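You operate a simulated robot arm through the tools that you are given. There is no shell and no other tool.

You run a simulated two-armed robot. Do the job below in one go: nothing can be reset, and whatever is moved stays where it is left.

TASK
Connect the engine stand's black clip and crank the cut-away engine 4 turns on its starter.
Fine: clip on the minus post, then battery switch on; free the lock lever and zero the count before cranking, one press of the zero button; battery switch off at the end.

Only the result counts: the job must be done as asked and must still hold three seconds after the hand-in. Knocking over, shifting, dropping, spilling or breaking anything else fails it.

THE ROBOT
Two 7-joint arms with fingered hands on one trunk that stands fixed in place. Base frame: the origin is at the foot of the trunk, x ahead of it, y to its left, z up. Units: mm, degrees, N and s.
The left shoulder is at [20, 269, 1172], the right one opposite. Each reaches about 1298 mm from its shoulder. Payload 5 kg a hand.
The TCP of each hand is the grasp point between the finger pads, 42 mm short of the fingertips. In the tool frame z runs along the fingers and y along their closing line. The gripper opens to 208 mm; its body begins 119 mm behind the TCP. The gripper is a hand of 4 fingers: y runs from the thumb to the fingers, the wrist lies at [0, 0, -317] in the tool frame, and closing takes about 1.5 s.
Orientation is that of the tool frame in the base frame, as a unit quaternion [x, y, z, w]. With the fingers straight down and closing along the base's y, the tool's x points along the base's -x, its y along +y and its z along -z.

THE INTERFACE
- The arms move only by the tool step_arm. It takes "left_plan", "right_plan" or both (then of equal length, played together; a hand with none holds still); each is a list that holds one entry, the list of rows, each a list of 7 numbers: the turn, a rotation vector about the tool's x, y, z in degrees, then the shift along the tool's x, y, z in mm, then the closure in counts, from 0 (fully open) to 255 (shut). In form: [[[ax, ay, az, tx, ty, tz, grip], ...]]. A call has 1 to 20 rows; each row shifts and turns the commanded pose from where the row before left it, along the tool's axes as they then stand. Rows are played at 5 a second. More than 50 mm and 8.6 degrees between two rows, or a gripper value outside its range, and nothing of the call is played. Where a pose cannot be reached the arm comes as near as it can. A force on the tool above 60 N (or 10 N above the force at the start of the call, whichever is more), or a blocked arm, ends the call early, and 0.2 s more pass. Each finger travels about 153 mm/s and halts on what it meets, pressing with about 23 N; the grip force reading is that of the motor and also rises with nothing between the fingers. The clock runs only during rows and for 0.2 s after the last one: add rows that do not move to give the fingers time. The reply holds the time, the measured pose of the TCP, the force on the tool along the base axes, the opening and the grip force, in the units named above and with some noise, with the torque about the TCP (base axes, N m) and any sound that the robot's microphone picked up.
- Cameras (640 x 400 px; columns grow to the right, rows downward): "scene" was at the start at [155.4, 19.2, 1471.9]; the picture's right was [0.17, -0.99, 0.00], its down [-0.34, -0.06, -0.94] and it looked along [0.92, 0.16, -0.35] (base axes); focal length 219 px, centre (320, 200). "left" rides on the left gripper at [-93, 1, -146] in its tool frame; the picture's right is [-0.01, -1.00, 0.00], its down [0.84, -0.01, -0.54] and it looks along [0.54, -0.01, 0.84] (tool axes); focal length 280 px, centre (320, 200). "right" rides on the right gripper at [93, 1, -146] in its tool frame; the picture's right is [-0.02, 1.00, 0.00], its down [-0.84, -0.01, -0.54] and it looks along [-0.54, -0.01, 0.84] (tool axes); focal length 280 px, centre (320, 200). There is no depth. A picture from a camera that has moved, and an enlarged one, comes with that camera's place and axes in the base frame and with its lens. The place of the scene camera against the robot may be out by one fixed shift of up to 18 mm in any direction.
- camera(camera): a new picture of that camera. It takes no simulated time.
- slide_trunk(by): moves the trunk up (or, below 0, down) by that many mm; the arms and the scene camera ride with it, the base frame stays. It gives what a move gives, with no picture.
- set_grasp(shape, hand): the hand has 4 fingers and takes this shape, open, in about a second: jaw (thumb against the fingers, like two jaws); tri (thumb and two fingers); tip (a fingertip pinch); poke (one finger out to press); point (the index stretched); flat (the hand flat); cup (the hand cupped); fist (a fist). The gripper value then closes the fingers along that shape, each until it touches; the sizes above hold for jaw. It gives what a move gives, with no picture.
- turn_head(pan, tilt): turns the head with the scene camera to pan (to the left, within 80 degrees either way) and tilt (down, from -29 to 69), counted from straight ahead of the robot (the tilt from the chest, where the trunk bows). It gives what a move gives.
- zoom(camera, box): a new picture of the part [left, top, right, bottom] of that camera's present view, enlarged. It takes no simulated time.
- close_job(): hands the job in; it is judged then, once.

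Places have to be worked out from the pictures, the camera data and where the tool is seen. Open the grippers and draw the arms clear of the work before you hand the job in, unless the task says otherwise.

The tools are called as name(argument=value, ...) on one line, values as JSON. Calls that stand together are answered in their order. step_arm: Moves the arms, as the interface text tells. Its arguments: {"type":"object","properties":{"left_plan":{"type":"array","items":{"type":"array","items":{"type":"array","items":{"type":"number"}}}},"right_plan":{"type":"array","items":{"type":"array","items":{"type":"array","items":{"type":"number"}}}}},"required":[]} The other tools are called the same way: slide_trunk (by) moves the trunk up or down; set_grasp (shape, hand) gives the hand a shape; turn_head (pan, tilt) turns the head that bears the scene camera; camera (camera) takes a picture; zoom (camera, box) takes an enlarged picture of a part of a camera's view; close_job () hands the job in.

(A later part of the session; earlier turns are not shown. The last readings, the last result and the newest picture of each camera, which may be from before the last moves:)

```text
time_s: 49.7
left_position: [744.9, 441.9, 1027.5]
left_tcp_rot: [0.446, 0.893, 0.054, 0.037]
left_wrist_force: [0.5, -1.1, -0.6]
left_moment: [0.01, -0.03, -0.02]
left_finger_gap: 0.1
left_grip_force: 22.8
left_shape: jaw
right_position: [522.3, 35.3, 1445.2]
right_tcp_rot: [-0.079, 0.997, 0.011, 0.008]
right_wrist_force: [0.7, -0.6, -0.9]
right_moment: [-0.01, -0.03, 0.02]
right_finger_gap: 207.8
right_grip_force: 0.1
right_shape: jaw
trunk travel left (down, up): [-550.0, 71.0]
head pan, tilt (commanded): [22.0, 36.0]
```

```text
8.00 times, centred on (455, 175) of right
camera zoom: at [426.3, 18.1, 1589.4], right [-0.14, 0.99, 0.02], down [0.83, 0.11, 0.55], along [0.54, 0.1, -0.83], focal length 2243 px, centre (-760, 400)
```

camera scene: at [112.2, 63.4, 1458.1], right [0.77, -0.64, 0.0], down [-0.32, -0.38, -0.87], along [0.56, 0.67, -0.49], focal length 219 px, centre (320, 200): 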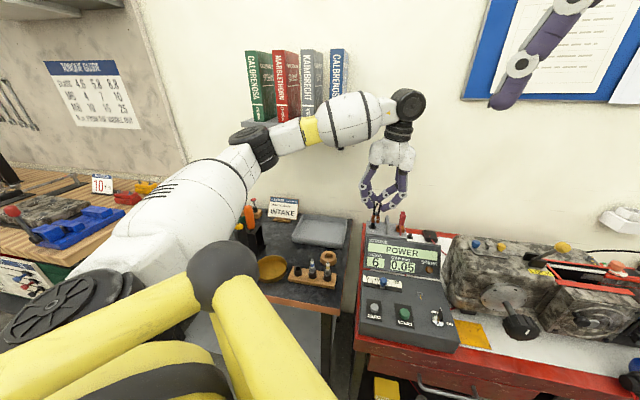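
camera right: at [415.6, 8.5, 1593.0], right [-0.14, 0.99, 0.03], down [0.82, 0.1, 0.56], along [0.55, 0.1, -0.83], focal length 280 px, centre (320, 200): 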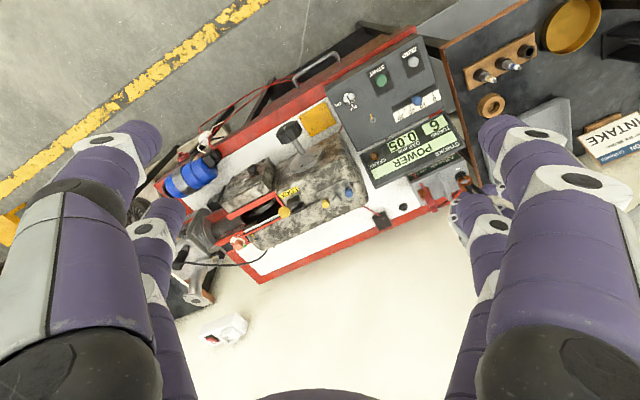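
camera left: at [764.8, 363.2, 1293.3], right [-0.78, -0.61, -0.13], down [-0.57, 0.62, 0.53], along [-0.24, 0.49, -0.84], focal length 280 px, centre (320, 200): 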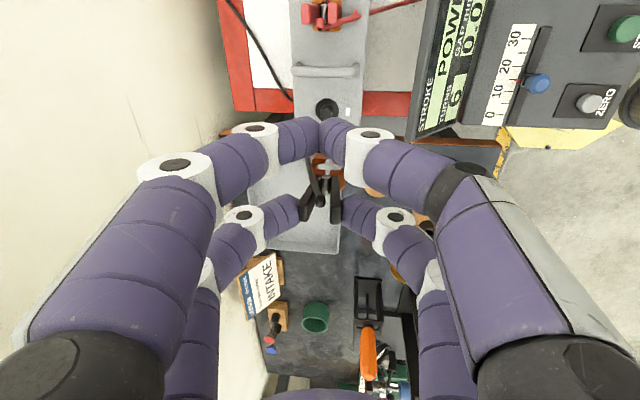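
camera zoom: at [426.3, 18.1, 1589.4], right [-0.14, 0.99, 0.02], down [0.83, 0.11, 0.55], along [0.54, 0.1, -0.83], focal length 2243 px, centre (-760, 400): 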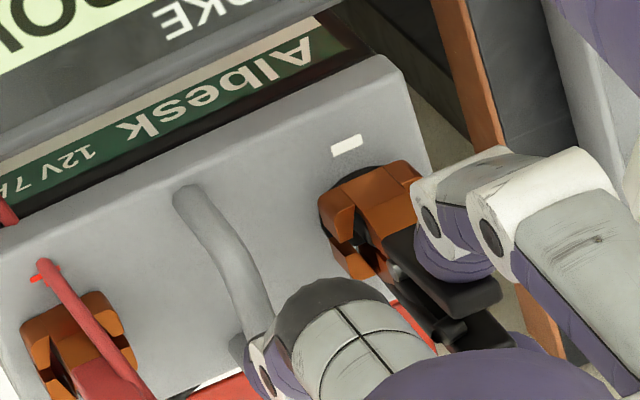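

Jaw is nearly on the collar (about 6 mm left) and still no contact. I'll lower 4 mm more in 2 mm steps.

step_arm(left_plan=[[[0, 0, 0, 0, -0.2, 2, 255], [0, 0, 0, 0, -0.2, 2, 255], [0, 0, 0, 0, 0, 0, 255]]])

zoom(camera="scene", box=[260, 172, 292, 204])

zoom(camera="left", box=[300, 140, 360, 200])

```text
time_s: 50.5
left_position: [745.0, 442.7, 1024.1]
left_tcp_rot: [0.446, 0.893, 0.055, 0.036]
left_wrist_force: [-0.2, -0.2, -5.0]
left_moment: [-0.08, -0.08, -0.01]
left_finger_gap: 0.0
left_grip_force: 22.5
left_shape: jaw
right_position: [523.0, 35.3, 1445.8]
right_tcp_rot: [-0.079, 0.997, 0.011, 0.007]
right_wrist_force: [1.6, -0.3, 0.4]
right_moment: [-0.02, 0.01, 0.02]
right_finger_gap: 208.2
right_grip_force: 0.1
right_shape: jaw
trunk travel left (down, up): [-550.0, 71.0]
head pan, tilt (commanded): [22.0, 36.0]
```

```text
12.50 times, centred on (276, 188) of scene
camera zoom: at [145.2, 36.6, 1447.1], right [0.37, -0.93, 0.0], down [-0.55, -0.22, -0.81], along [0.75, 0.3, -0.59], focal length 2735 px, centre (870, 350)
```

zoom: 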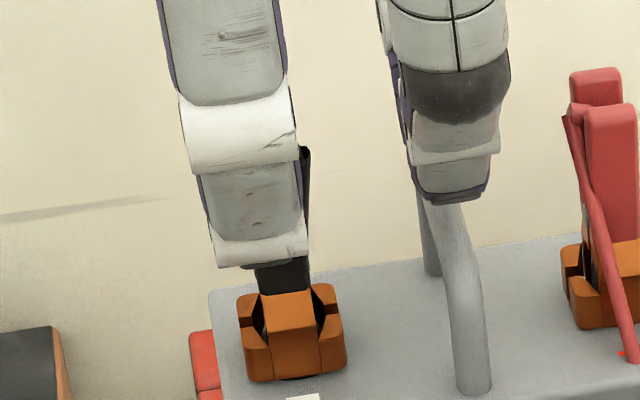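

```text
6.67 times, centred on (330, 170) of left
camera zoom: at [786.5, 359.2, 1169.6], right [-0.78, -0.61, -0.13], down [-0.58, 0.63, 0.52], along [-0.23, 0.48, -0.84], focal length 1869 px, centre (253, 400)
```

zoom: 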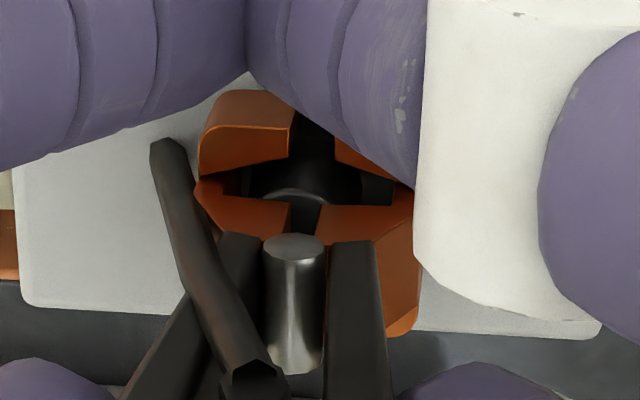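

Force shows ~5 N downward contact and the collar is covered: the clip is seated. I'll open the fingers gradually to let the jaw close on the post.

step_arm(left_plan=[[[0, 0, 0, 0, 0, 0, 240], [0, 0, 0, 0, 0, 0, 225], [0, 0, 0, 0, 0, 0, 210], [0, 0, 0, 0, 0, 0, 195], [0, 0, 0, 0, 0, 0, 182], [0, 0, 0, 0, 0, 0, 182], [0, 0, 0, 0, 0, 0, 182]]])

zoom(camera="scene", box=[260, 172, 292, 204])

zoom(camera="left", box=[280, 120, 380, 220])

```text
time_s: 52.1
left_position: [745.5, 442.7, 1024.1]
left_tcp_rot: [0.447, 0.892, 0.054, 0.036]
left_wrist_force: [0.2, 0.3, 0.0]
left_moment: [0.01, 0.03, -0.01]
left_finger_gap: 58.9
left_grip_force: 0.0
left_shape: jaw
right_position: [522.0, 34.4, 1445.9]
right_tcp_rot: [-0.079, 0.997, 0.011, 0.008]
right_wrist_force: [-0.5, 0.1, 0.0]
right_moment: [-0.02, 0.02, 0.01]
right_finger_gap: 207.9
right_grip_force: 0.1
right_shape: jaw
trunk travel left (down, up): [-550.0, 71.0]
head pan, tilt (commanded): [22.0, 36.0]
```

```text
12.50 times, centred on (276, 188) of scene
camera zoom: at [144.8, 36.4, 1447.2], right [0.37, -0.93, 0.0], down [-0.55, -0.22, -0.81], along [0.75, 0.3, -0.59], focal length 2735 px, centre (870, 350)
```

zoom: 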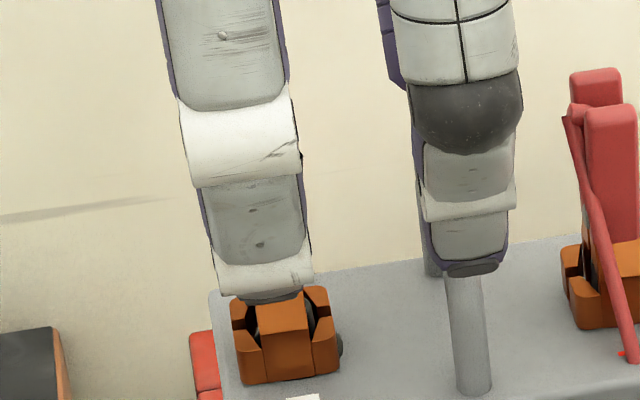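

```text
4.00 times, centred on (330, 170) of left
camera zoom: at [786.2, 359.1, 1170.1], right [-0.78, -0.61, -0.13], down [-0.58, 0.63, 0.52], along [-0.23, 0.48, -0.84], focal length 1122 px, centre (280, 320)
```

zoom: 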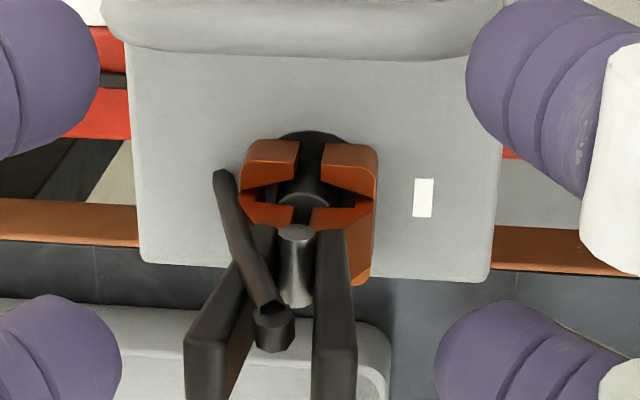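

The jaw has closed around the post. I'll raise the hand straight up ~130 mm and inspect the clip.

step_arm(left_plan=[[[0, 0, 0, -0.2, 1.9, -14.9, 182], [0, 0, 0, -0.5, 4.5, -34.7, 182], [0, 0, 0, -0.6, 5.1, -39.7, 182], [0, 0, 0, -0.6, 5.1, -39.7, 182], [0, 0, 0, 0, 0, 0, 182]]])

zoom(camera="scene", box=[255, 165, 315, 210])

zoom(camera="left", box=[270, 60, 390, 180])

zoom(camera="right", box=[400, 140, 480, 210])

```text
time_s: 53.3
left_position: [744.0, 440.2, 1154.3]
left_tcp_rot: [0.446, 0.893, 0.053, 0.036]
left_wrist_force: [0.3, 0.7, -0.1]
left_moment: [-0.05, 0.09, -0.02]
left_finger_gap: 59.1
left_grip_force: 0.0
left_shape: jaw
right_position: [522.1, 35.7, 1444.6]
right_tcp_rot: [-0.08, 0.997, 0.011, 0.007]
right_wrist_force: [1.0, 0.3, -0.5]
right_moment: [-0.07, 0.1, 0.04]
right_finger_gap: 207.9
right_grip_force: 0.1
right_shape: jaw
trunk travel left (down, up): [-550.0, 71.0]
head pan, tilt (commanded): [22.0, 36.0]
```

```text
8.89 times, centred on (285, 188) of scene
camera zoom: at [145.5, 37.0, 1446.9], right [0.37, -0.93, 0.0], down [-0.55, -0.22, -0.81], along [0.75, 0.3, -0.59], focal length 1945 px, centre (631, 311)
```

zoom: 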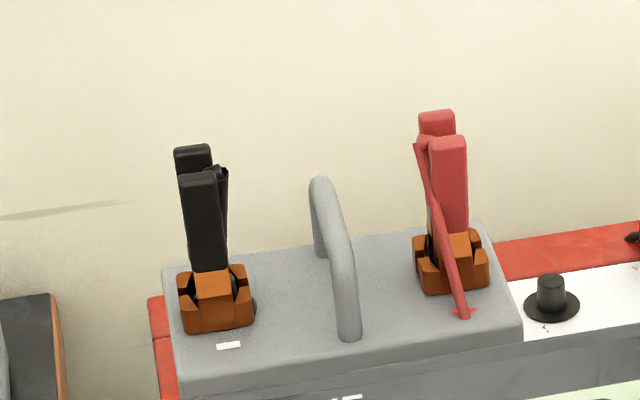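

```text
3.33 times, centred on (330, 120) of left
camera zoom: at [785.4, 356.9, 1301.4], right [-0.78, -0.61, -0.13], down [-0.58, 0.63, 0.52], along [-0.24, 0.48, -0.84], focal length 935 px, centre (287, 467)
```

zoom: 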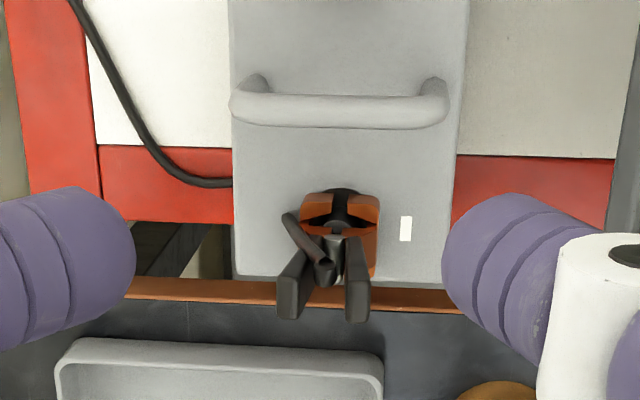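

```text
5.71 times, centred on (440, 175) of right
camera zoom: at [427.4, 18.9, 1588.7], right [-0.14, 0.99, 0.02], down [0.83, 0.11, 0.55], along [0.54, 0.1, -0.83], focal length 1602 px, centre (-366, 343)
```

zoom: 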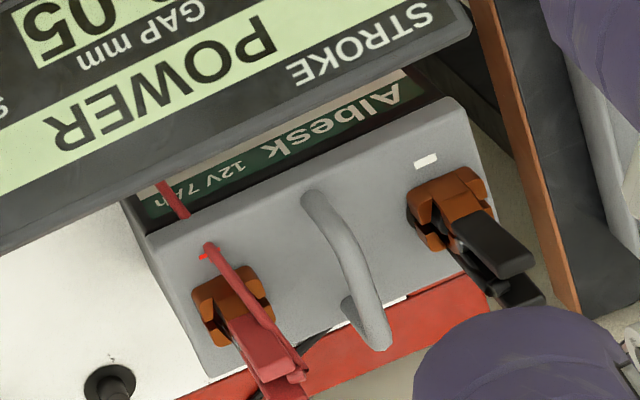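

The clip stands on the minus post but looks a few mm left of centre. I'll zoom in closely to judge how it sits.

zoom(camera="left", box=[315, 108, 359, 152])

zoom(camera="scene", box=[262, 178, 286, 208])

zoom(camera="right", box=[440, 155, 480, 195])

```text
9.09 times, centred on (337, 130) of left
camera zoom: at [785.4, 356.9, 1301.4], right [-0.78, -0.61, -0.13], down [-0.58, 0.63, 0.52], along [-0.24, 0.48, -0.84], focal length 2549 px, centre (166, 836)
```

zoom: 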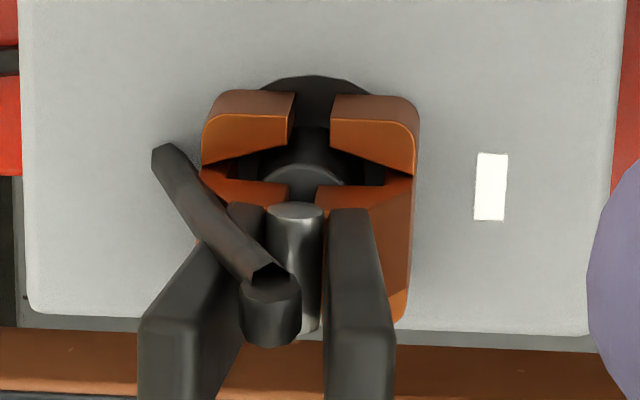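

```text
13.33 times, centred on (274, 193) of scene
camera zoom: at [145.5, 37.0, 1446.9], right [0.37, -0.93, 0.0], down [-0.55, -0.22, -0.81], along [0.75, 0.3, -0.59], focal length 2917 px, centre (933, 293)
```

zoom: 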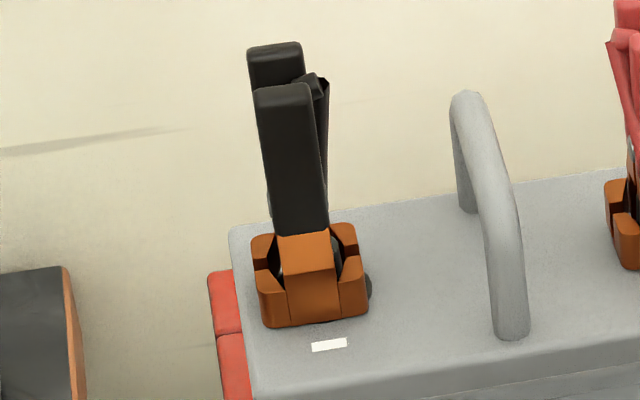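

```text
10.00 times, centred on (460, 175) of right
camera zoom: at [427.4, 18.9, 1588.7], right [-0.14, 0.99, 0.02], down [0.83, 0.11, 0.55], along [0.54, 0.1, -0.83], focal length 2804 px, centre (-1080, 450)
```

zoom: 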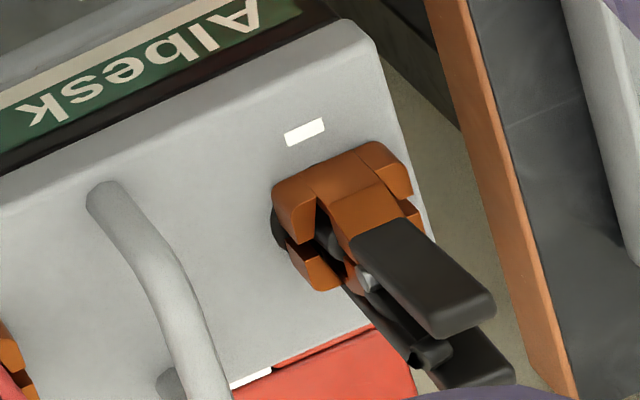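

The clip holds on the post (slightly off-centre but with the post inside the closed jaw); the crank test will confirm the connection. Next the key switch: I move the right hand out to the right and bring the left hand vertical, away from the shelf, yawed to close sideways across the key.

step_arm(left_plan=[[[7.37, 0.92, 0, 0, 0, 0, 182], [0, 0, 0, -17.5, -39.6, 0, 182], [0, 0, 0, -17.5, -39.6, 0, 182], [0, 0, 0, -17.5, -39.6, 0, 182], [0, 0, 0, -17.5, -39.6, 0, 182], [0, 0, 0, -17.5, -39.6, 0, 182], [0, 0, 0, 0, 0, 0, 182]]], right_plan=[[[0, 0, 0, 0, -42, 0, 0], [0, 0, 0, 0, -42, 0, 0], [0, 0, 0, 0, -42, 0, 0], [0, 0, 0, 0, -42, 0, 0], [0, 0, 0, 0, -42, 0, 0], [0, 0, 0, 0, -42, 0, 0], [0, 0, 0, 0, 0, 0, 0]]])

step_arm(left_plan=[[[0, 0, -5, 0, 0, 0, 182], [0, 0, -8.4, 0, 0, 0, 182], [0, 0, -8.4, 0, 0, 0, 182], [0, 0, -8.4, 0, 0, 0, 182], [0, 0, -8.4, 0, 0, 0, 182], [0, 0, -8.4, 0, 0, 0, 182], [0, 0, -8.4, 0, 0, 0, 182], [0, 0, -8.4, 0, 0, 0, 182], [0, 0, -8.4, 0, 0, 0, 182], [0, 0, -8.4, 0, 0, 0, 182], [0, 0, -8.4, 0, 0, 0, 182], [0, 0, -1, 0, 0, 0, 182], [0, 0, 0, 0, 0, 0, 182]]])

camera(camera="scene")

camera(camera="left")

```text
time_s: 54.9
left_position: [636.6, 254.7, 1153.2]
left_tcp_rot: [0.445, 0.895, -0.001, -0.001]
left_wrist_force: [0.0, 1.4, -1.1]
left_moment: [-0.2, 0.03, 0.0]
left_finger_gap: 59.4
left_grip_force: 0.0
left_shape: jaw
right_position: [567.1, -211.6, 1436.9]
right_tcp_rot: [-0.08, 0.997, 0.01, 0.007]
right_wrist_force: [-0.1, 2.2, -0.8]
right_moment: [-0.26, 0.12, 0.04]
right_finger_gap: 208.0
right_grip_force: 0.0
right_shape: jaw
trunk travel left (down, up): [-550.0, 71.0]
head pan, tilt (commanded): [22.0, 36.0]
```

```text
time_s: 57.7
left_position: [639.2, 253.4, 1154.8]
left_tcp_rot: [-0.316, 0.949, 0.0, 0.001]
left_wrist_force: [0.2, -0.2, -0.5]
left_moment: [0.02, -0.05, 0.02]
left_finger_gap: 59.4
left_grip_force: 0.0
left_shape: jaw
right_position: [565.9, -214.4, 1437.8]
right_tcp_rot: [-0.08, 0.997, 0.011, 0.007]
right_wrist_force: [0.1, 0.0, 0.1]
right_moment: [0.01, -0.01, 0.0]
right_finger_gap: 208.1
right_grip_force: 0.1
right_shape: jaw
trunk travel left (down, up): [-550.0, 71.0]
head pan, tilt (commanded): [22.0, 36.0]
```

```text
taken
camera scene: at [144.8, 36.4, 1447.2], right [0.37, -0.93, 0.0], down [-0.55, -0.22, -0.81], along [0.75, 0.3, -0.59], focal length 219 px, centre (320, 200)
```

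scene: 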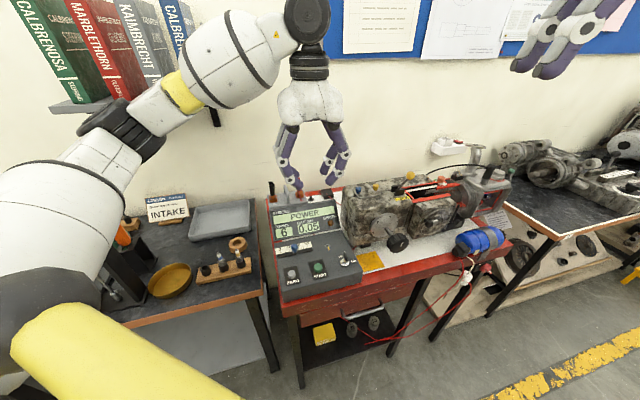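

```text
taken
camera left: at [713.1, 310.6, 1300.0], right [0.61, -0.79, 0.0], down [-0.67, -0.52, 0.54], along [-0.43, -0.33, -0.84], focal length 280 px, centre (320, 200)
```

left: 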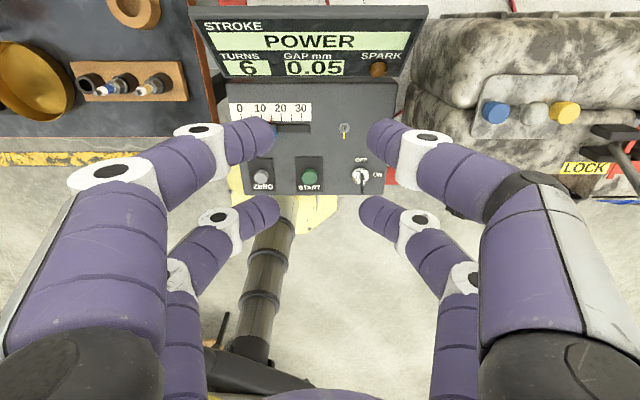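

I'll measure the switch and buttons precisely from this left-camera vantage.

zoom(camera="left", box=[340, 150, 388, 200])

zoom(camera="left", box=[225, 80, 415, 200])

zoom(camera="scene", box=[330, 245, 362, 270])

```text
8.00 times, centred on (364, 175) of left
camera zoom: at [713.1, 310.6, 1300.0], right [0.61, -0.79, 0.0], down [-0.67, -0.52, 0.54], along [-0.43, -0.33, -0.84], focal length 2243 px, centre (-32, 400)
```

zoom: 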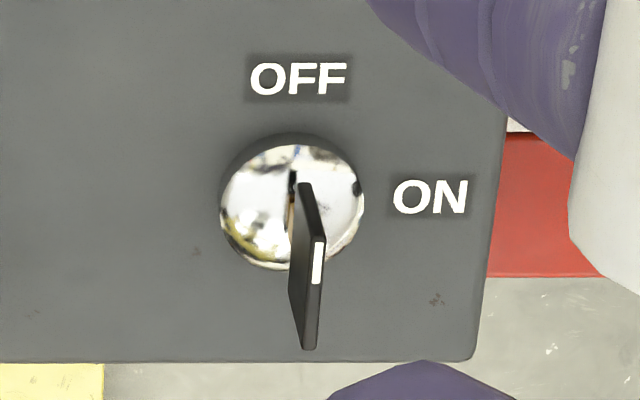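

```text
3.33 times, centred on (320, 140) of left
camera zoom: at [713.1, 310.6, 1300.0], right [0.61, -0.79, 0.0], down [-0.67, -0.52, 0.54], along [-0.43, -0.33, -0.84], focal length 935 px, centre (320, 400)
```

zoom: 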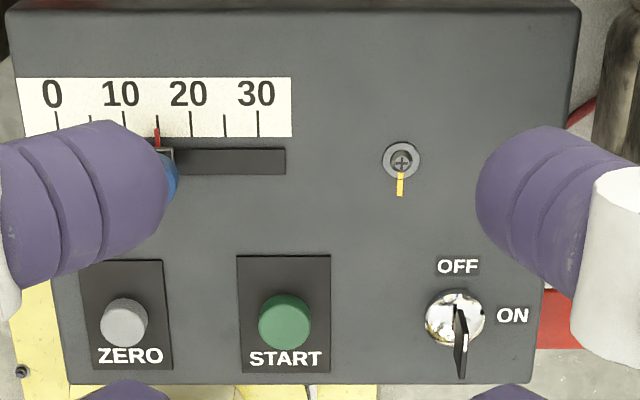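

```text
16.00 times, centred on (346, 258) of scene
camera zoom: at [144.8, 36.4, 1447.2], right [0.37, -0.93, 0.0], down [-0.55, -0.22, -0.81], along [0.75, 0.3, -0.59], focal length 3500 px, centre (-96, -720)
```

zoom: 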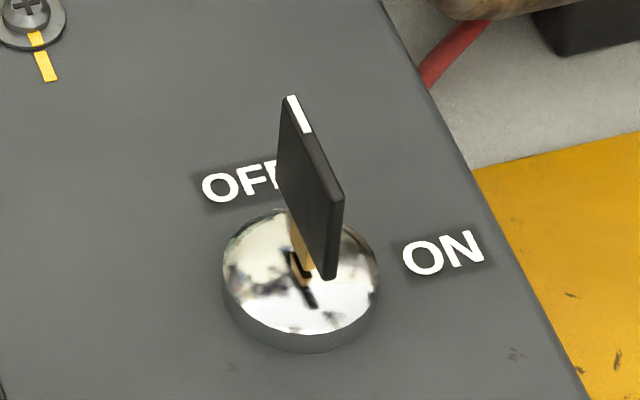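

Key axis ≈ [582, 126], key head ≈ z 897–922, 24 mm wide, pointing to OFF. I'll move so finger pair B is above the key and lower to a hover.

step_arm(left_plan=[[[0, 0, 0, 19.3, -13.6, 29, 190], [0, 0, 0, 19.3, -13.6, 29, 190], [0, 0, 0, 19.3, -13.6, 29, 190], [0, 0, 0, 19.3, -13.6, 29, 190], [0, 0, 0, 19.3, -13.6, 29, 190], [0, 0, 0, 0, 0, 0, 190]]])

zoom(camera="left", box=[250, 120, 390, 260])

zoom(camera="scene", box=[300, 180, 400, 280])

```text
time_s: 59.1
left_position: [602.6, 142.9, 1008.0]
left_tcp_rot: [-0.317, 0.949, 0.0, 0.0]
left_wrist_force: [-1.4, 0.1, -1.0]
left_moment: [-0.01, 0.01, -0.09]
left_finger_gap: 53.4
left_grip_force: 0.1
left_shape: jaw
right_position: [567.0, -213.6, 1437.6]
right_tcp_rot: [-0.079, 0.997, 0.011, 0.008]
right_wrist_force: [-0.4, 0.2, 0.3]
right_moment: [-0.04, -0.09, 0.01]
right_finger_gap: 208.1
right_grip_force: 0.2
right_shape: jaw
trunk travel left (down, up): [-550.0, 71.0]
head pan, tilt (commanded): [22.0, 36.0]
```

```text
2.86 times, centred on (320, 190) of left
camera zoom: at [676.6, 199.6, 1154.2], right [0.61, -0.79, 0.0], down [-0.67, -0.52, 0.54], along [-0.43, -0.33, -0.84], focal length 801 px, centre (320, 229)
```

zoom: 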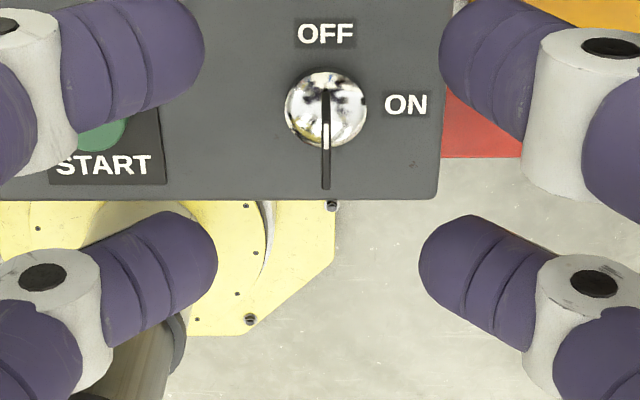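

```text
4.00 times, centred on (350, 230) of scene
camera zoom: at [144.2, 36.5, 1447.3], right [0.37, -0.93, 0.0], down [-0.54, -0.22, -0.81], along [0.75, 0.3, -0.59], focal length 875 px, centre (200, 80)
```

zoom: 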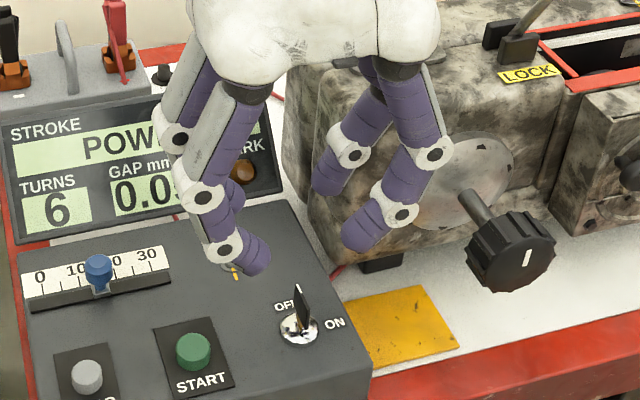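

Key is at tool (26, -2). I'll lower 62 mm with a 2 mm lateral correction and check before closing.

step_arm(left_plan=[[[0, 0, 0, 0, -0.7, 21, 195], [0, 0, 0, 0, -0.7, 21, 195], [0, 0, 0, 0, -0.7, 20, 195], [0, 0, 0, 0, 0, 0, 195]]])

zoom(camera="left", box=[260, 140, 380, 260])

zoom(camera="scene", box=[310, 210, 380, 280])

```text
time_s: 60.1
left_position: [600.8, 140.5, 948.0]
left_tcp_rot: [-0.316, 0.949, 0.0, 0.001]
left_wrist_force: [-0.5, -0.2, -0.2]
left_moment: [-0.01, -0.03, 0.0]
left_finger_gap: 49.4
left_grip_force: 0.0
left_shape: jaw
right_position: [566.2, -214.9, 1437.2]
right_tcp_rot: [-0.079, 0.997, 0.012, 0.008]
right_wrist_force: [-0.6, -0.5, -0.1]
right_moment: [0.07, 0.0, -0.01]
right_finger_gap: 208.1
right_grip_force: 0.1
right_shape: jaw
trunk travel left (down, up): [-550.0, 71.0]
head pan, tilt (commanded): [22.0, 36.0]
```

```text
3.33 times, centred on (320, 200) of left
camera zoom: at [675.3, 197.3, 1094.0], right [0.61, -0.79, 0.0], down [-0.67, -0.52, 0.54], along [-0.43, -0.33, -0.84], focal length 935 px, centre (320, 200)
```

zoom: 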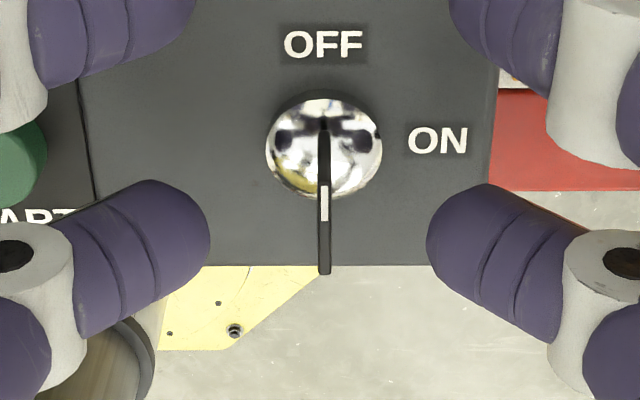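

```text
5.71 times, centred on (345, 245) of scene
camera zoom: at [144.5, 36.2, 1447.3], right [0.37, -0.93, 0.0], down [-0.54, -0.22, -0.81], along [0.75, 0.3, -0.59], focal length 1250 px, centre (177, -57)
```

zoom: 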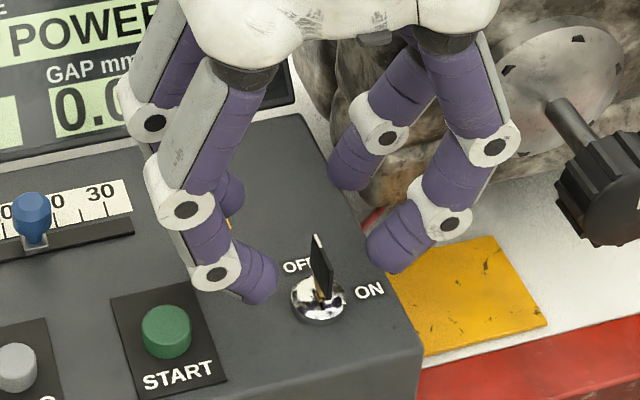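

Both pair-B tips straddle the key evenly. Closing gently on it.

step_arm(left_plan=[[[0, 0, 0, 0, 0, 0, 210], [0, 0, 0, 0, 0, 0, 225], [0, 0, 0, 0, 0, 0, 240], [0, 0, 0, 0, 0, 0, 250], [0, 0, 0, 0, 0, 0, 255], [0, 0, 0, 0, 0, 0, 255]]])

zoom(camera="left", box=[260, 140, 380, 260])

zoom(camera="scene", box=[310, 210, 380, 280])

```text
time_s: 61.5
left_position: [601.3, 141.2, 947.5]
left_tcp_rot: [-0.317, 0.948, 0.0, 0.0]
left_wrist_force: [-0.1, -1.1, -4.1]
left_moment: [0.04, -0.12, -0.02]
left_finger_gap: 0.2
left_grip_force: 23.4
left_shape: jaw
right_position: [567.1, -212.9, 1436.9]
right_tcp_rot: [-0.079, 0.997, 0.011, 0.008]
right_wrist_force: [0.0, -1.1, 0.5]
right_moment: [-0.04, -0.04, -0.02]
right_finger_gap: 208.4
right_grip_force: 0.0
right_shape: jaw
trunk travel left (down, up): [-550.0, 71.0]
head pan, tilt (commanded): [22.0, 36.0]
```

```text
3.33 times, centred on (320, 200) of left
camera zoom: at [675.5, 197.6, 1093.5], right [0.61, -0.79, 0.0], down [-0.67, -0.52, 0.54], along [-0.43, -0.33, -0.84], focal length 935 px, centre (320, 200)
```

zoom: 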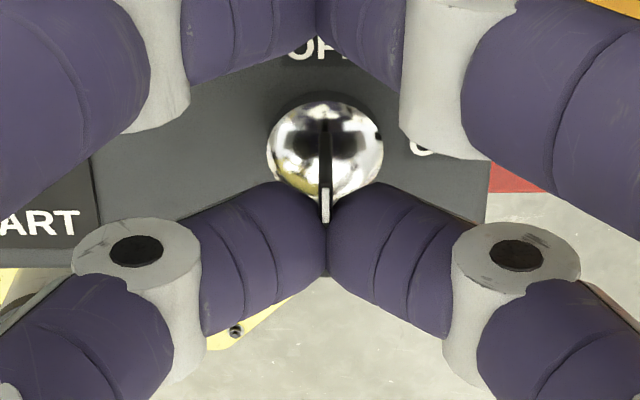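

```text
5.71 times, centred on (345, 245) of scene
camera zoom: at [144.9, 36.4, 1447.1], right [0.37, -0.93, 0.0], down [-0.55, -0.22, -0.81], along [0.75, 0.3, -0.59], focal length 1250 px, centre (177, -57)
```

zoom: 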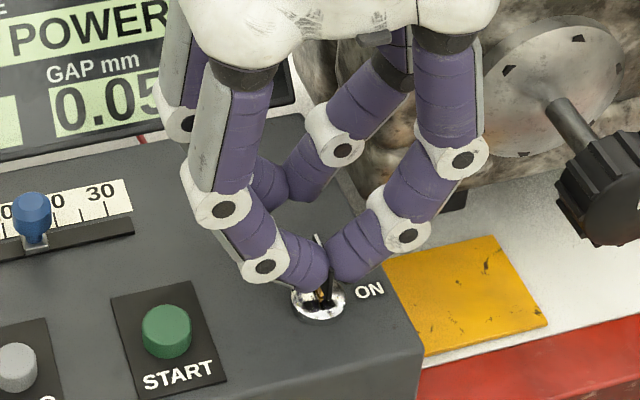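

The key is pinched. I'll turn clockwise about the key axis, first 30°, and check the tracking.

step_arm(left_plan=[[[0, 0, 7.5, -0.13, -3.27, 0, 255], [0, 0, 7.5, -0.13, -3.27, 0, 255], [0, 0, 7.5, -0.13, -3.27, 0, 255], [0, 0, 7.5, -0.13, -3.27, 0, 255], [0, 0, 0, 0, 0, 0, 255]]])

zoom(camera="left", box=[260, 140, 380, 260])

zoom(camera="scene", box=[310, 210, 380, 280])

```text
time_s: 62.7
left_position: [608.4, 127.8, 947.7]
left_tcp_rot: [-0.06, 0.998, -0.001, 0.0]
left_wrist_force: [-17.6, 0.2, -6.7]
left_moment: [0.02, 0.32, -0.09]
left_finger_gap: 0.0
left_grip_force: 23.7
left_shape: jaw
right_position: [565.5, -213.0, 1439.2]
right_tcp_rot: [-0.08, 0.997, 0.012, 0.008]
right_wrist_force: [0.0, -0.1, 0.1]
right_moment: [0.01, 0.01, -0.02]
right_finger_gap: 207.9
right_grip_force: 0.0
right_shape: jaw
trunk travel left (down, up): [-550.0, 71.0]
head pan, tilt (commanded): [22.0, 36.0]
```

```text
3.33 times, centred on (320, 200) of left
camera zoom: at [700.8, 140.3, 1093.6], right [0.13, -0.99, 0.0], down [-0.83, -0.11, 0.54], along [-0.53, -0.07, -0.84], focal length 935 px, centre (320, 200)
```

zoom: 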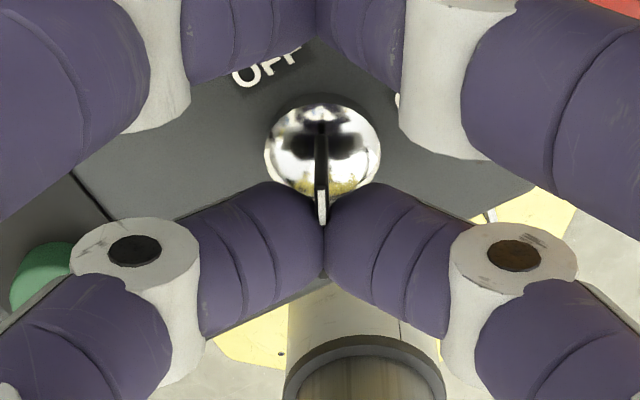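

```text
5.71 times, centred on (345, 245) of scene
camera zoom: at [144.1, 36.4, 1447.2], right [0.37, -0.93, 0.0], down [-0.54, -0.22, -0.81], along [0.75, 0.3, -0.59], focal length 1250 px, centre (177, -57)
```

zoom: 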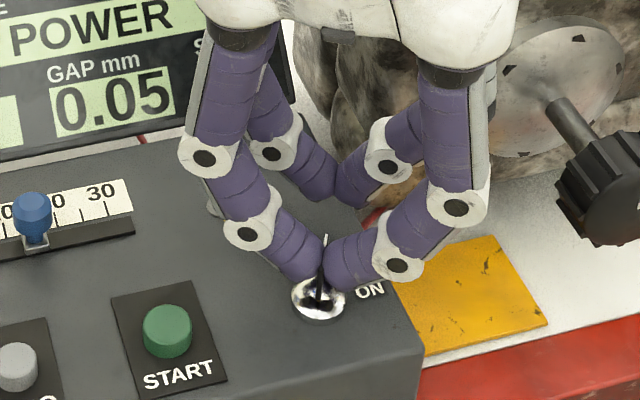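

The key turned 30° with the hand, with ~18 N side load along base x. I'll relieve ~1.5 mm while turning another 30°.

step_arm(left_plan=[[[0, 0, 0, 1.2, 0, 0, 255], [0, 0, 7.5, 0.2, -3.2, 0, 255], [0, 0, 7.5, 0.1, -3.2, 0, 255], [0, 0, 7.5, 0.0, -3.2, 0, 255], [0, 0, 7.5, -0.1, -3.2, 0, 255], [0, 0, 0, 0, 0, 0, 255]]])

zoom(camera="left", box=[260, 140, 380, 260])

```text
time_s: 64.1
left_position: [606.1, 115.4, 948.1]
left_tcp_rot: [0.201, 0.98, 0.0, 0.0]
left_wrist_force: [-11.9, 1.3, -3.1]
left_moment: [-0.02, 0.26, 0.12]
left_finger_gap: 0.3
left_grip_force: 23.2
left_shape: jaw
right_position: [565.7, -213.0, 1437.6]
right_tcp_rot: [-0.079, 0.997, 0.012, 0.008]
right_wrist_force: [-0.7, -0.6, 0.7]
right_moment: [0.01, 0.01, -0.02]
right_finger_gap: 207.8
right_grip_force: 0.0
right_shape: jaw
trunk travel left (down, up): [-550.0, 71.0]
head pan, tilt (commanded): [22.0, 36.0]
```

```text
3.33 times, centred on (320, 200) of left
camera zoom: at [693.2, 79.4, 1093.4], right [-0.38, -0.93, 0.0], down [-0.78, 0.32, 0.54], along [-0.5, 0.21, -0.84], focal length 935 px, centre (320, 200)
```

zoom: 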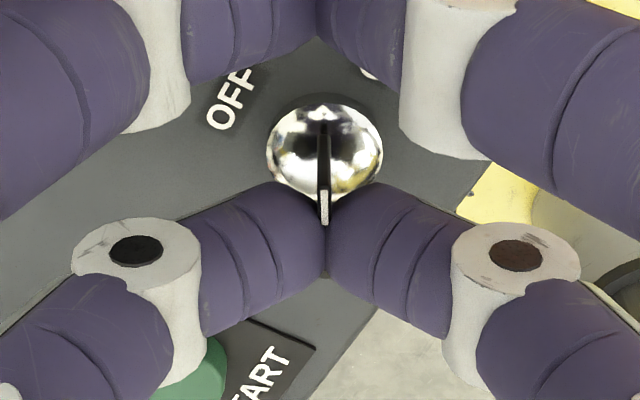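

60° done, the key follows. Turning the last 30°.

step_arm(left_plan=[[[0, 0, 0, 0.8, 0, 0, 255], [0, 0, 7.5, 0.2, -3.2, 0, 255], [0, 0, 7.5, 0.1, -3.2, 0, 255], [0, 0, 7.5, 0.0, -3.2, 0, 255], [0, 0, 7.5, -0.1, -3.2, 0, 255], [0, 0, 0, 0, 0, 0, 255]]])

zoom(camera="left", box=[260, 140, 380, 260])

zoom(camera="scene", box=[310, 210, 380, 280])

```text
time_s: 65.5
left_position: [599.2, 114.4, 946.8]
left_tcp_rot: [0.44, 0.898, 0.005, -0.004]
left_wrist_force: [-22.1, 42.9, 3.2]
left_moment: [-4.06, -1.71, 6.14]
left_finger_gap: 0.0
left_grip_force: 23.4
left_shape: jaw
right_position: [564.8, -212.6, 1440.5]
right_tcp_rot: [-0.079, 0.997, 0.011, 0.009]
right_wrist_force: [-0.2, -0.9, -0.8]
right_moment: [0.17, -0.04, -0.03]
right_finger_gap: 208.0
right_grip_force: 0.1
right_shape: jaw
trunk travel left (down, up): [-550.0, 71.0]
head pan, tilt (commanded): [22.0, 36.0]
stopped in row 6 (left hand): the force on the tool passed its limit at 64 N (the readings are from after the stop); the commanded pose is now the measured one
```

```text
3.33 times, centred on (320, 200) of left
camera zoom: at [658.1, 39.0, 1092.2], right [-0.78, -0.62, -0.01], down [-0.53, 0.65, 0.55], along [-0.34, 0.43, -0.84], focal length 935 px, centre (320, 200)
```

zoom: 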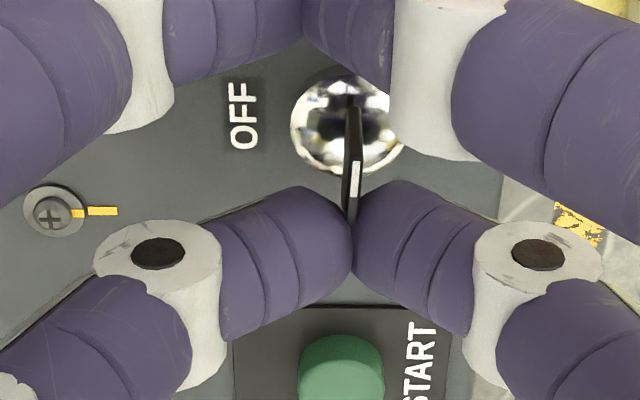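

```text
5.71 times, centred on (345, 245) of scene
camera zoom: at [142.7, 38.1, 1447.5], right [0.38, -0.93, 0.0], down [-0.54, -0.22, -0.81], along [0.75, 0.3, -0.59], focal length 1250 px, centre (177, -57)
```

zoom: 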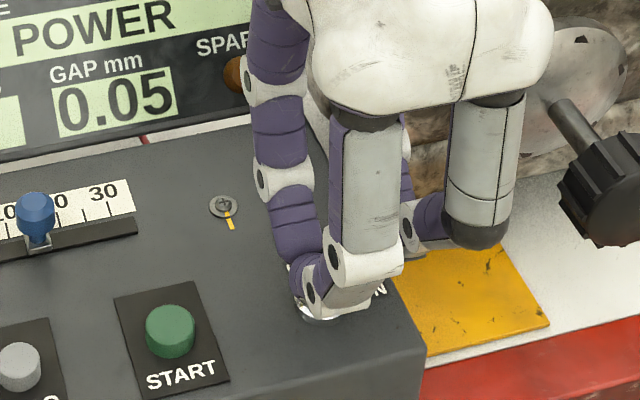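

The call stopped on force (64 N) at ~89° turn, with a moment suggesting another contact besides the key. Looking from the scene and right cameras before doing anything.

zoom(camera="scene", box=[290, 120, 450, 280])

camera(camera="right")

camera(camera="left")

```text
2.50 times, centred on (370, 200) of scene
camera zoom: at [142.7, 38.1, 1447.5], right [0.38, -0.93, 0.0], down [-0.54, -0.22, -0.81], along [0.75, 0.3, -0.59], focal length 547 px, centre (195, 200)
```

zoom: 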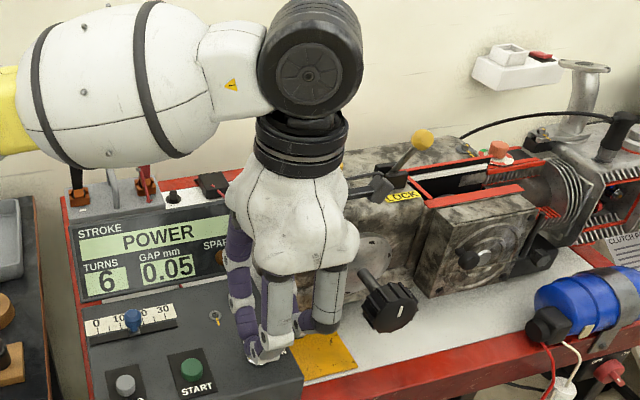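

```text
taken
camera right: at [468.4, -229.0, 1582.9], right [-0.14, 0.99, 0.02], down [0.83, 0.11, 0.55], along [0.55, 0.1, -0.83], focal length 280 px, centre (320, 200)
```

right: 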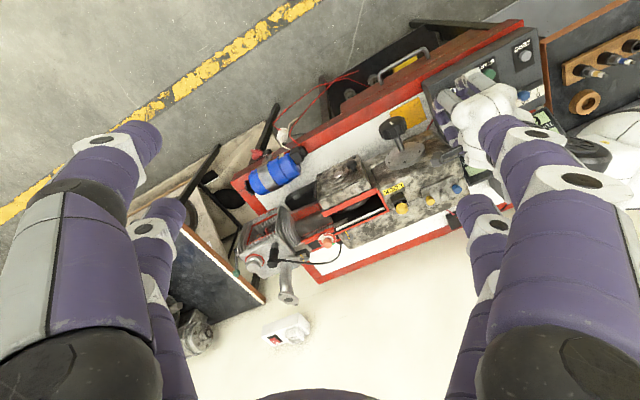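

```text
taken
camera left: at [658.1, 39.0, 1092.2], right [-0.78, -0.62, -0.01], down [-0.53, 0.65, 0.55], along [-0.34, 0.43, -0.84], focal length 280 px, centre (320, 200)
```

left: 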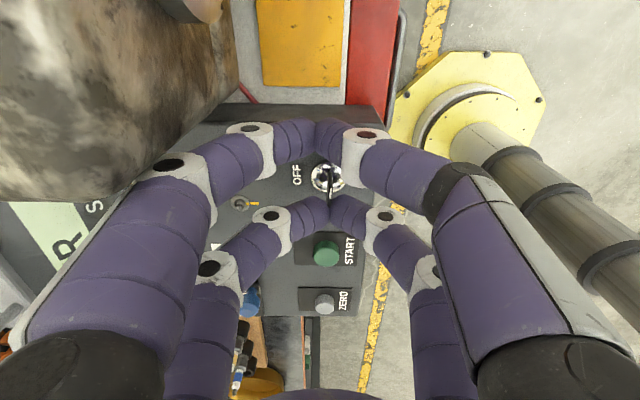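

The idle pair's back finger is touching the engine's front-left face. I'll ease the hand ~6 mm forward (away from the engine) while keeping the grip, to unload.

step_arm(left_plan=[[[0, 0, 0, 0, -2, 0, 255], [0, 0, 0, 0, -2, 0, 255], [0, 0, 0, 0, -2, 0, 255], [0, 0, 0, 0, 0, 0, 255]]])

zoom(camera="left", box=[180, 90, 400, 260])

zoom(camera="scene", box=[310, 210, 380, 280])

```text
time_s: 66.1
left_position: [598.7, 114.2, 947.0]
left_tcp_rot: [0.437, 0.899, 0.007, -0.004]
left_wrist_force: [-17.9, 36.0, 3.9]
left_moment: [-3.52, -1.6, 5.26]
left_finger_gap: 0.0
left_grip_force: 23.3
left_shape: jaw
right_position: [564.0, -212.7, 1438.5]
right_tcp_rot: [-0.078, 0.997, 0.011, 0.008]
right_wrist_force: [0.1, -2.0, 0.9]
right_moment: [0.2, -0.05, 0.01]
right_finger_gap: 207.9
right_grip_force: 0.0
right_shape: jaw
trunk travel left (down, up): [-550.0, 71.0]
head pan, tilt (commanded): [22.0, 36.0]
stopped in row 2 (left hand): the force on the tool passed its limit at 60 N (the readings are from after the stop); the commanded pose is now the measured one
```

```text
2.35 times, centred on (290, 175) of left
camera zoom: at [658.2, 38.4, 1091.7], right [-0.78, -0.63, -0.01], down [-0.53, 0.65, 0.55], along [-0.34, 0.43, -0.84], focal length 660 px, centre (391, 259)
```

zoom: 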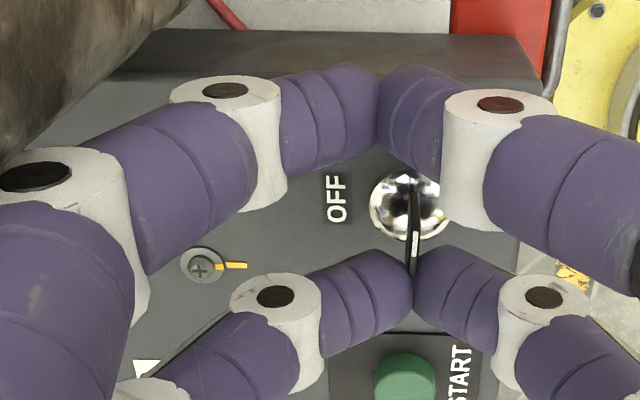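

```text
5.71 times, centred on (345, 245) of scene
camera zoom: at [143.0, 37.3, 1447.4], right [0.37, -0.93, 0.0], down [-0.54, -0.22, -0.81], along [0.75, 0.3, -0.59], focal length 1250 px, centre (177, -57)
```

zoom: 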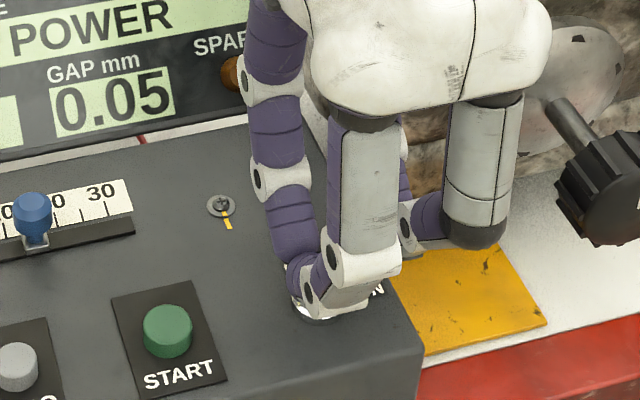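

The contact is the hand's back side against the engine's left face (pushing it left). The key appears at ON; I'll release the key by opening slightly, then shift left away from the engine.

step_arm(left_plan=[[[0, 0, 0, 0, 0, 0, 245], [0, 0, 0, 0, 0, 0, 235], [0, 0, 0, 0, 0, 0, 225], [0, 0, 0, 0, 0, 0, 215], [0, 0, 0, 0, 0, 0, 215]]])

zoom(camera="left", box=[260, 140, 400, 260])

zoom(camera="scene", box=[310, 210, 380, 280])

```text
time_s: 67.1
left_position: [593.3, 110.5, 946.2]
left_tcp_rot: [0.443, 0.897, 0.007, -0.008]
left_wrist_force: [-38.1, 22.9, 1.9]
left_moment: [-1.14, -2.0, 2.15]
left_finger_gap: 30.7
left_grip_force: 0.1
left_shape: jaw
right_position: [562.7, -213.6, 1439.0]
right_tcp_rot: [-0.079, 0.997, 0.012, 0.009]
right_wrist_force: [-0.4, -0.5, -0.3]
right_moment: [0.11, -0.01, 0.03]
right_finger_gap: 208.1
right_grip_force: 0.1
right_shape: jaw
trunk travel left (down, up): [-550.0, 71.0]
head pan, tilt (commanded): [22.0, 36.0]
stopped in row 5 (left hand): the force on the tool passed its limit at 61 N (the readings are from after the stop); the commanded pose is now the measured one
```

```text
3.33 times, centred on (330, 200) of left
camera zoom: at [653.6, 35.7, 1089.9], right [-0.78, -0.62, -0.01], down [-0.52, 0.65, 0.55], along [-0.34, 0.44, -0.83], focal length 935 px, centre (287, 200)
```

zoom: 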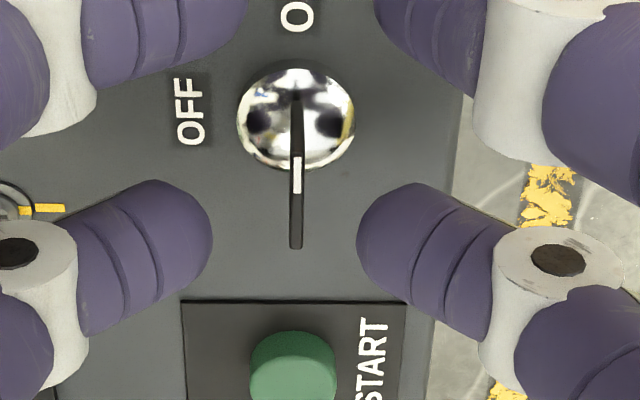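

```text
5.71 times, centred on (345, 245) of scene
camera zoom: at [142.2, 36.8, 1447.5], right [0.37, -0.93, 0.0], down [-0.54, -0.22, -0.81], along [0.75, 0.3, -0.59], focal length 1250 px, centre (177, -57)
```

zoom: 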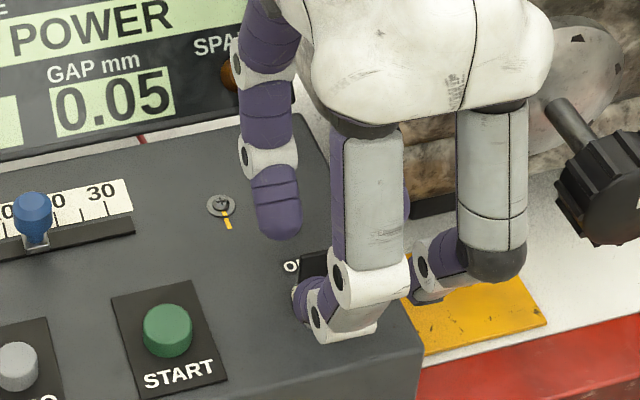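

The key now points to ON (white mark toward ON). I'll slide left ~10 mm along the blade to get off the engine, then rise.

step_arm(left_plan=[[[0, 0, 0, 5, 0, 0, 215], [0, 0, 0, 5, -1, 0, 215], [0, 0, 0, 2, -1, -5, 215], [0, 0, 0, 0, 0, -20, 215], [0, 0, 0, 0, 0, -30, 215], [0, 0, 0, 0, 0, -40, 215], [0, 0, 0, 0, 0, 0, 215]]])

zoom(camera="scene", box=[300, 200, 400, 290])

camera(camera="left")

```text
time_s: 68.7
left_position: [588.1, 119.9, 1038.9]
left_tcp_rot: [0.441, 0.897, 0.005, -0.006]
left_wrist_force: [1.0, 0.3, 0.1]
left_moment: [-0.03, 0.01, 0.0]
left_finger_gap: 31.9
left_grip_force: 0.0
left_shape: jaw
right_position: [566.8, -214.3, 1437.5]
right_tcp_rot: [-0.08, 0.997, 0.011, 0.007]
right_wrist_force: [0.0, 0.7, -0.8]
right_moment: [-0.05, 0.05, 0.01]
right_finger_gap: 207.7
right_grip_force: 0.0
right_shape: jaw
trunk travel left (down, up): [-550.0, 71.0]
head pan, tilt (commanded): [22.0, 36.0]
```

```text
4.44 times, centred on (350, 245) of scene
camera zoom: at [145.2, 36.6, 1447.0], right [0.37, -0.93, 0.0], down [-0.55, -0.22, -0.81], along [0.75, 0.3, -0.59], focal length 972 px, centre (187, 0)
```

zoom: 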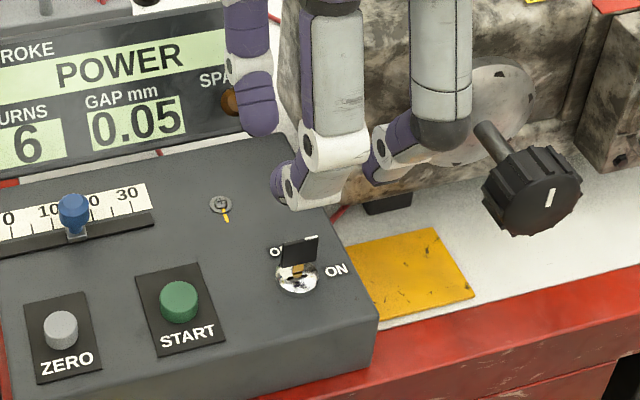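

```text
taken
camera left: at [648.8, 44.5, 1182.7], right [-0.78, -0.62, 0.0], down [-0.52, 0.65, 0.55], along [-0.34, 0.43, -0.83], focal length 280 px, centre (320, 200)
```

left: 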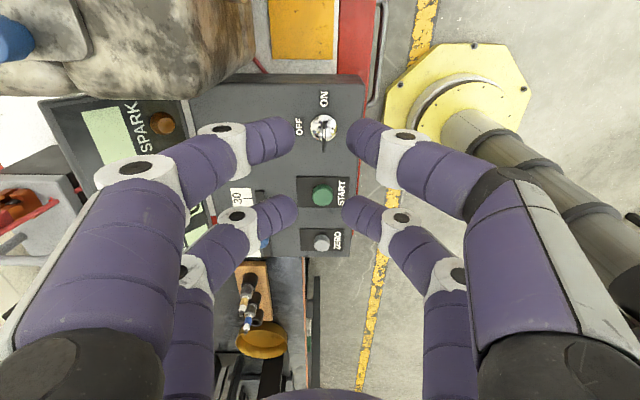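

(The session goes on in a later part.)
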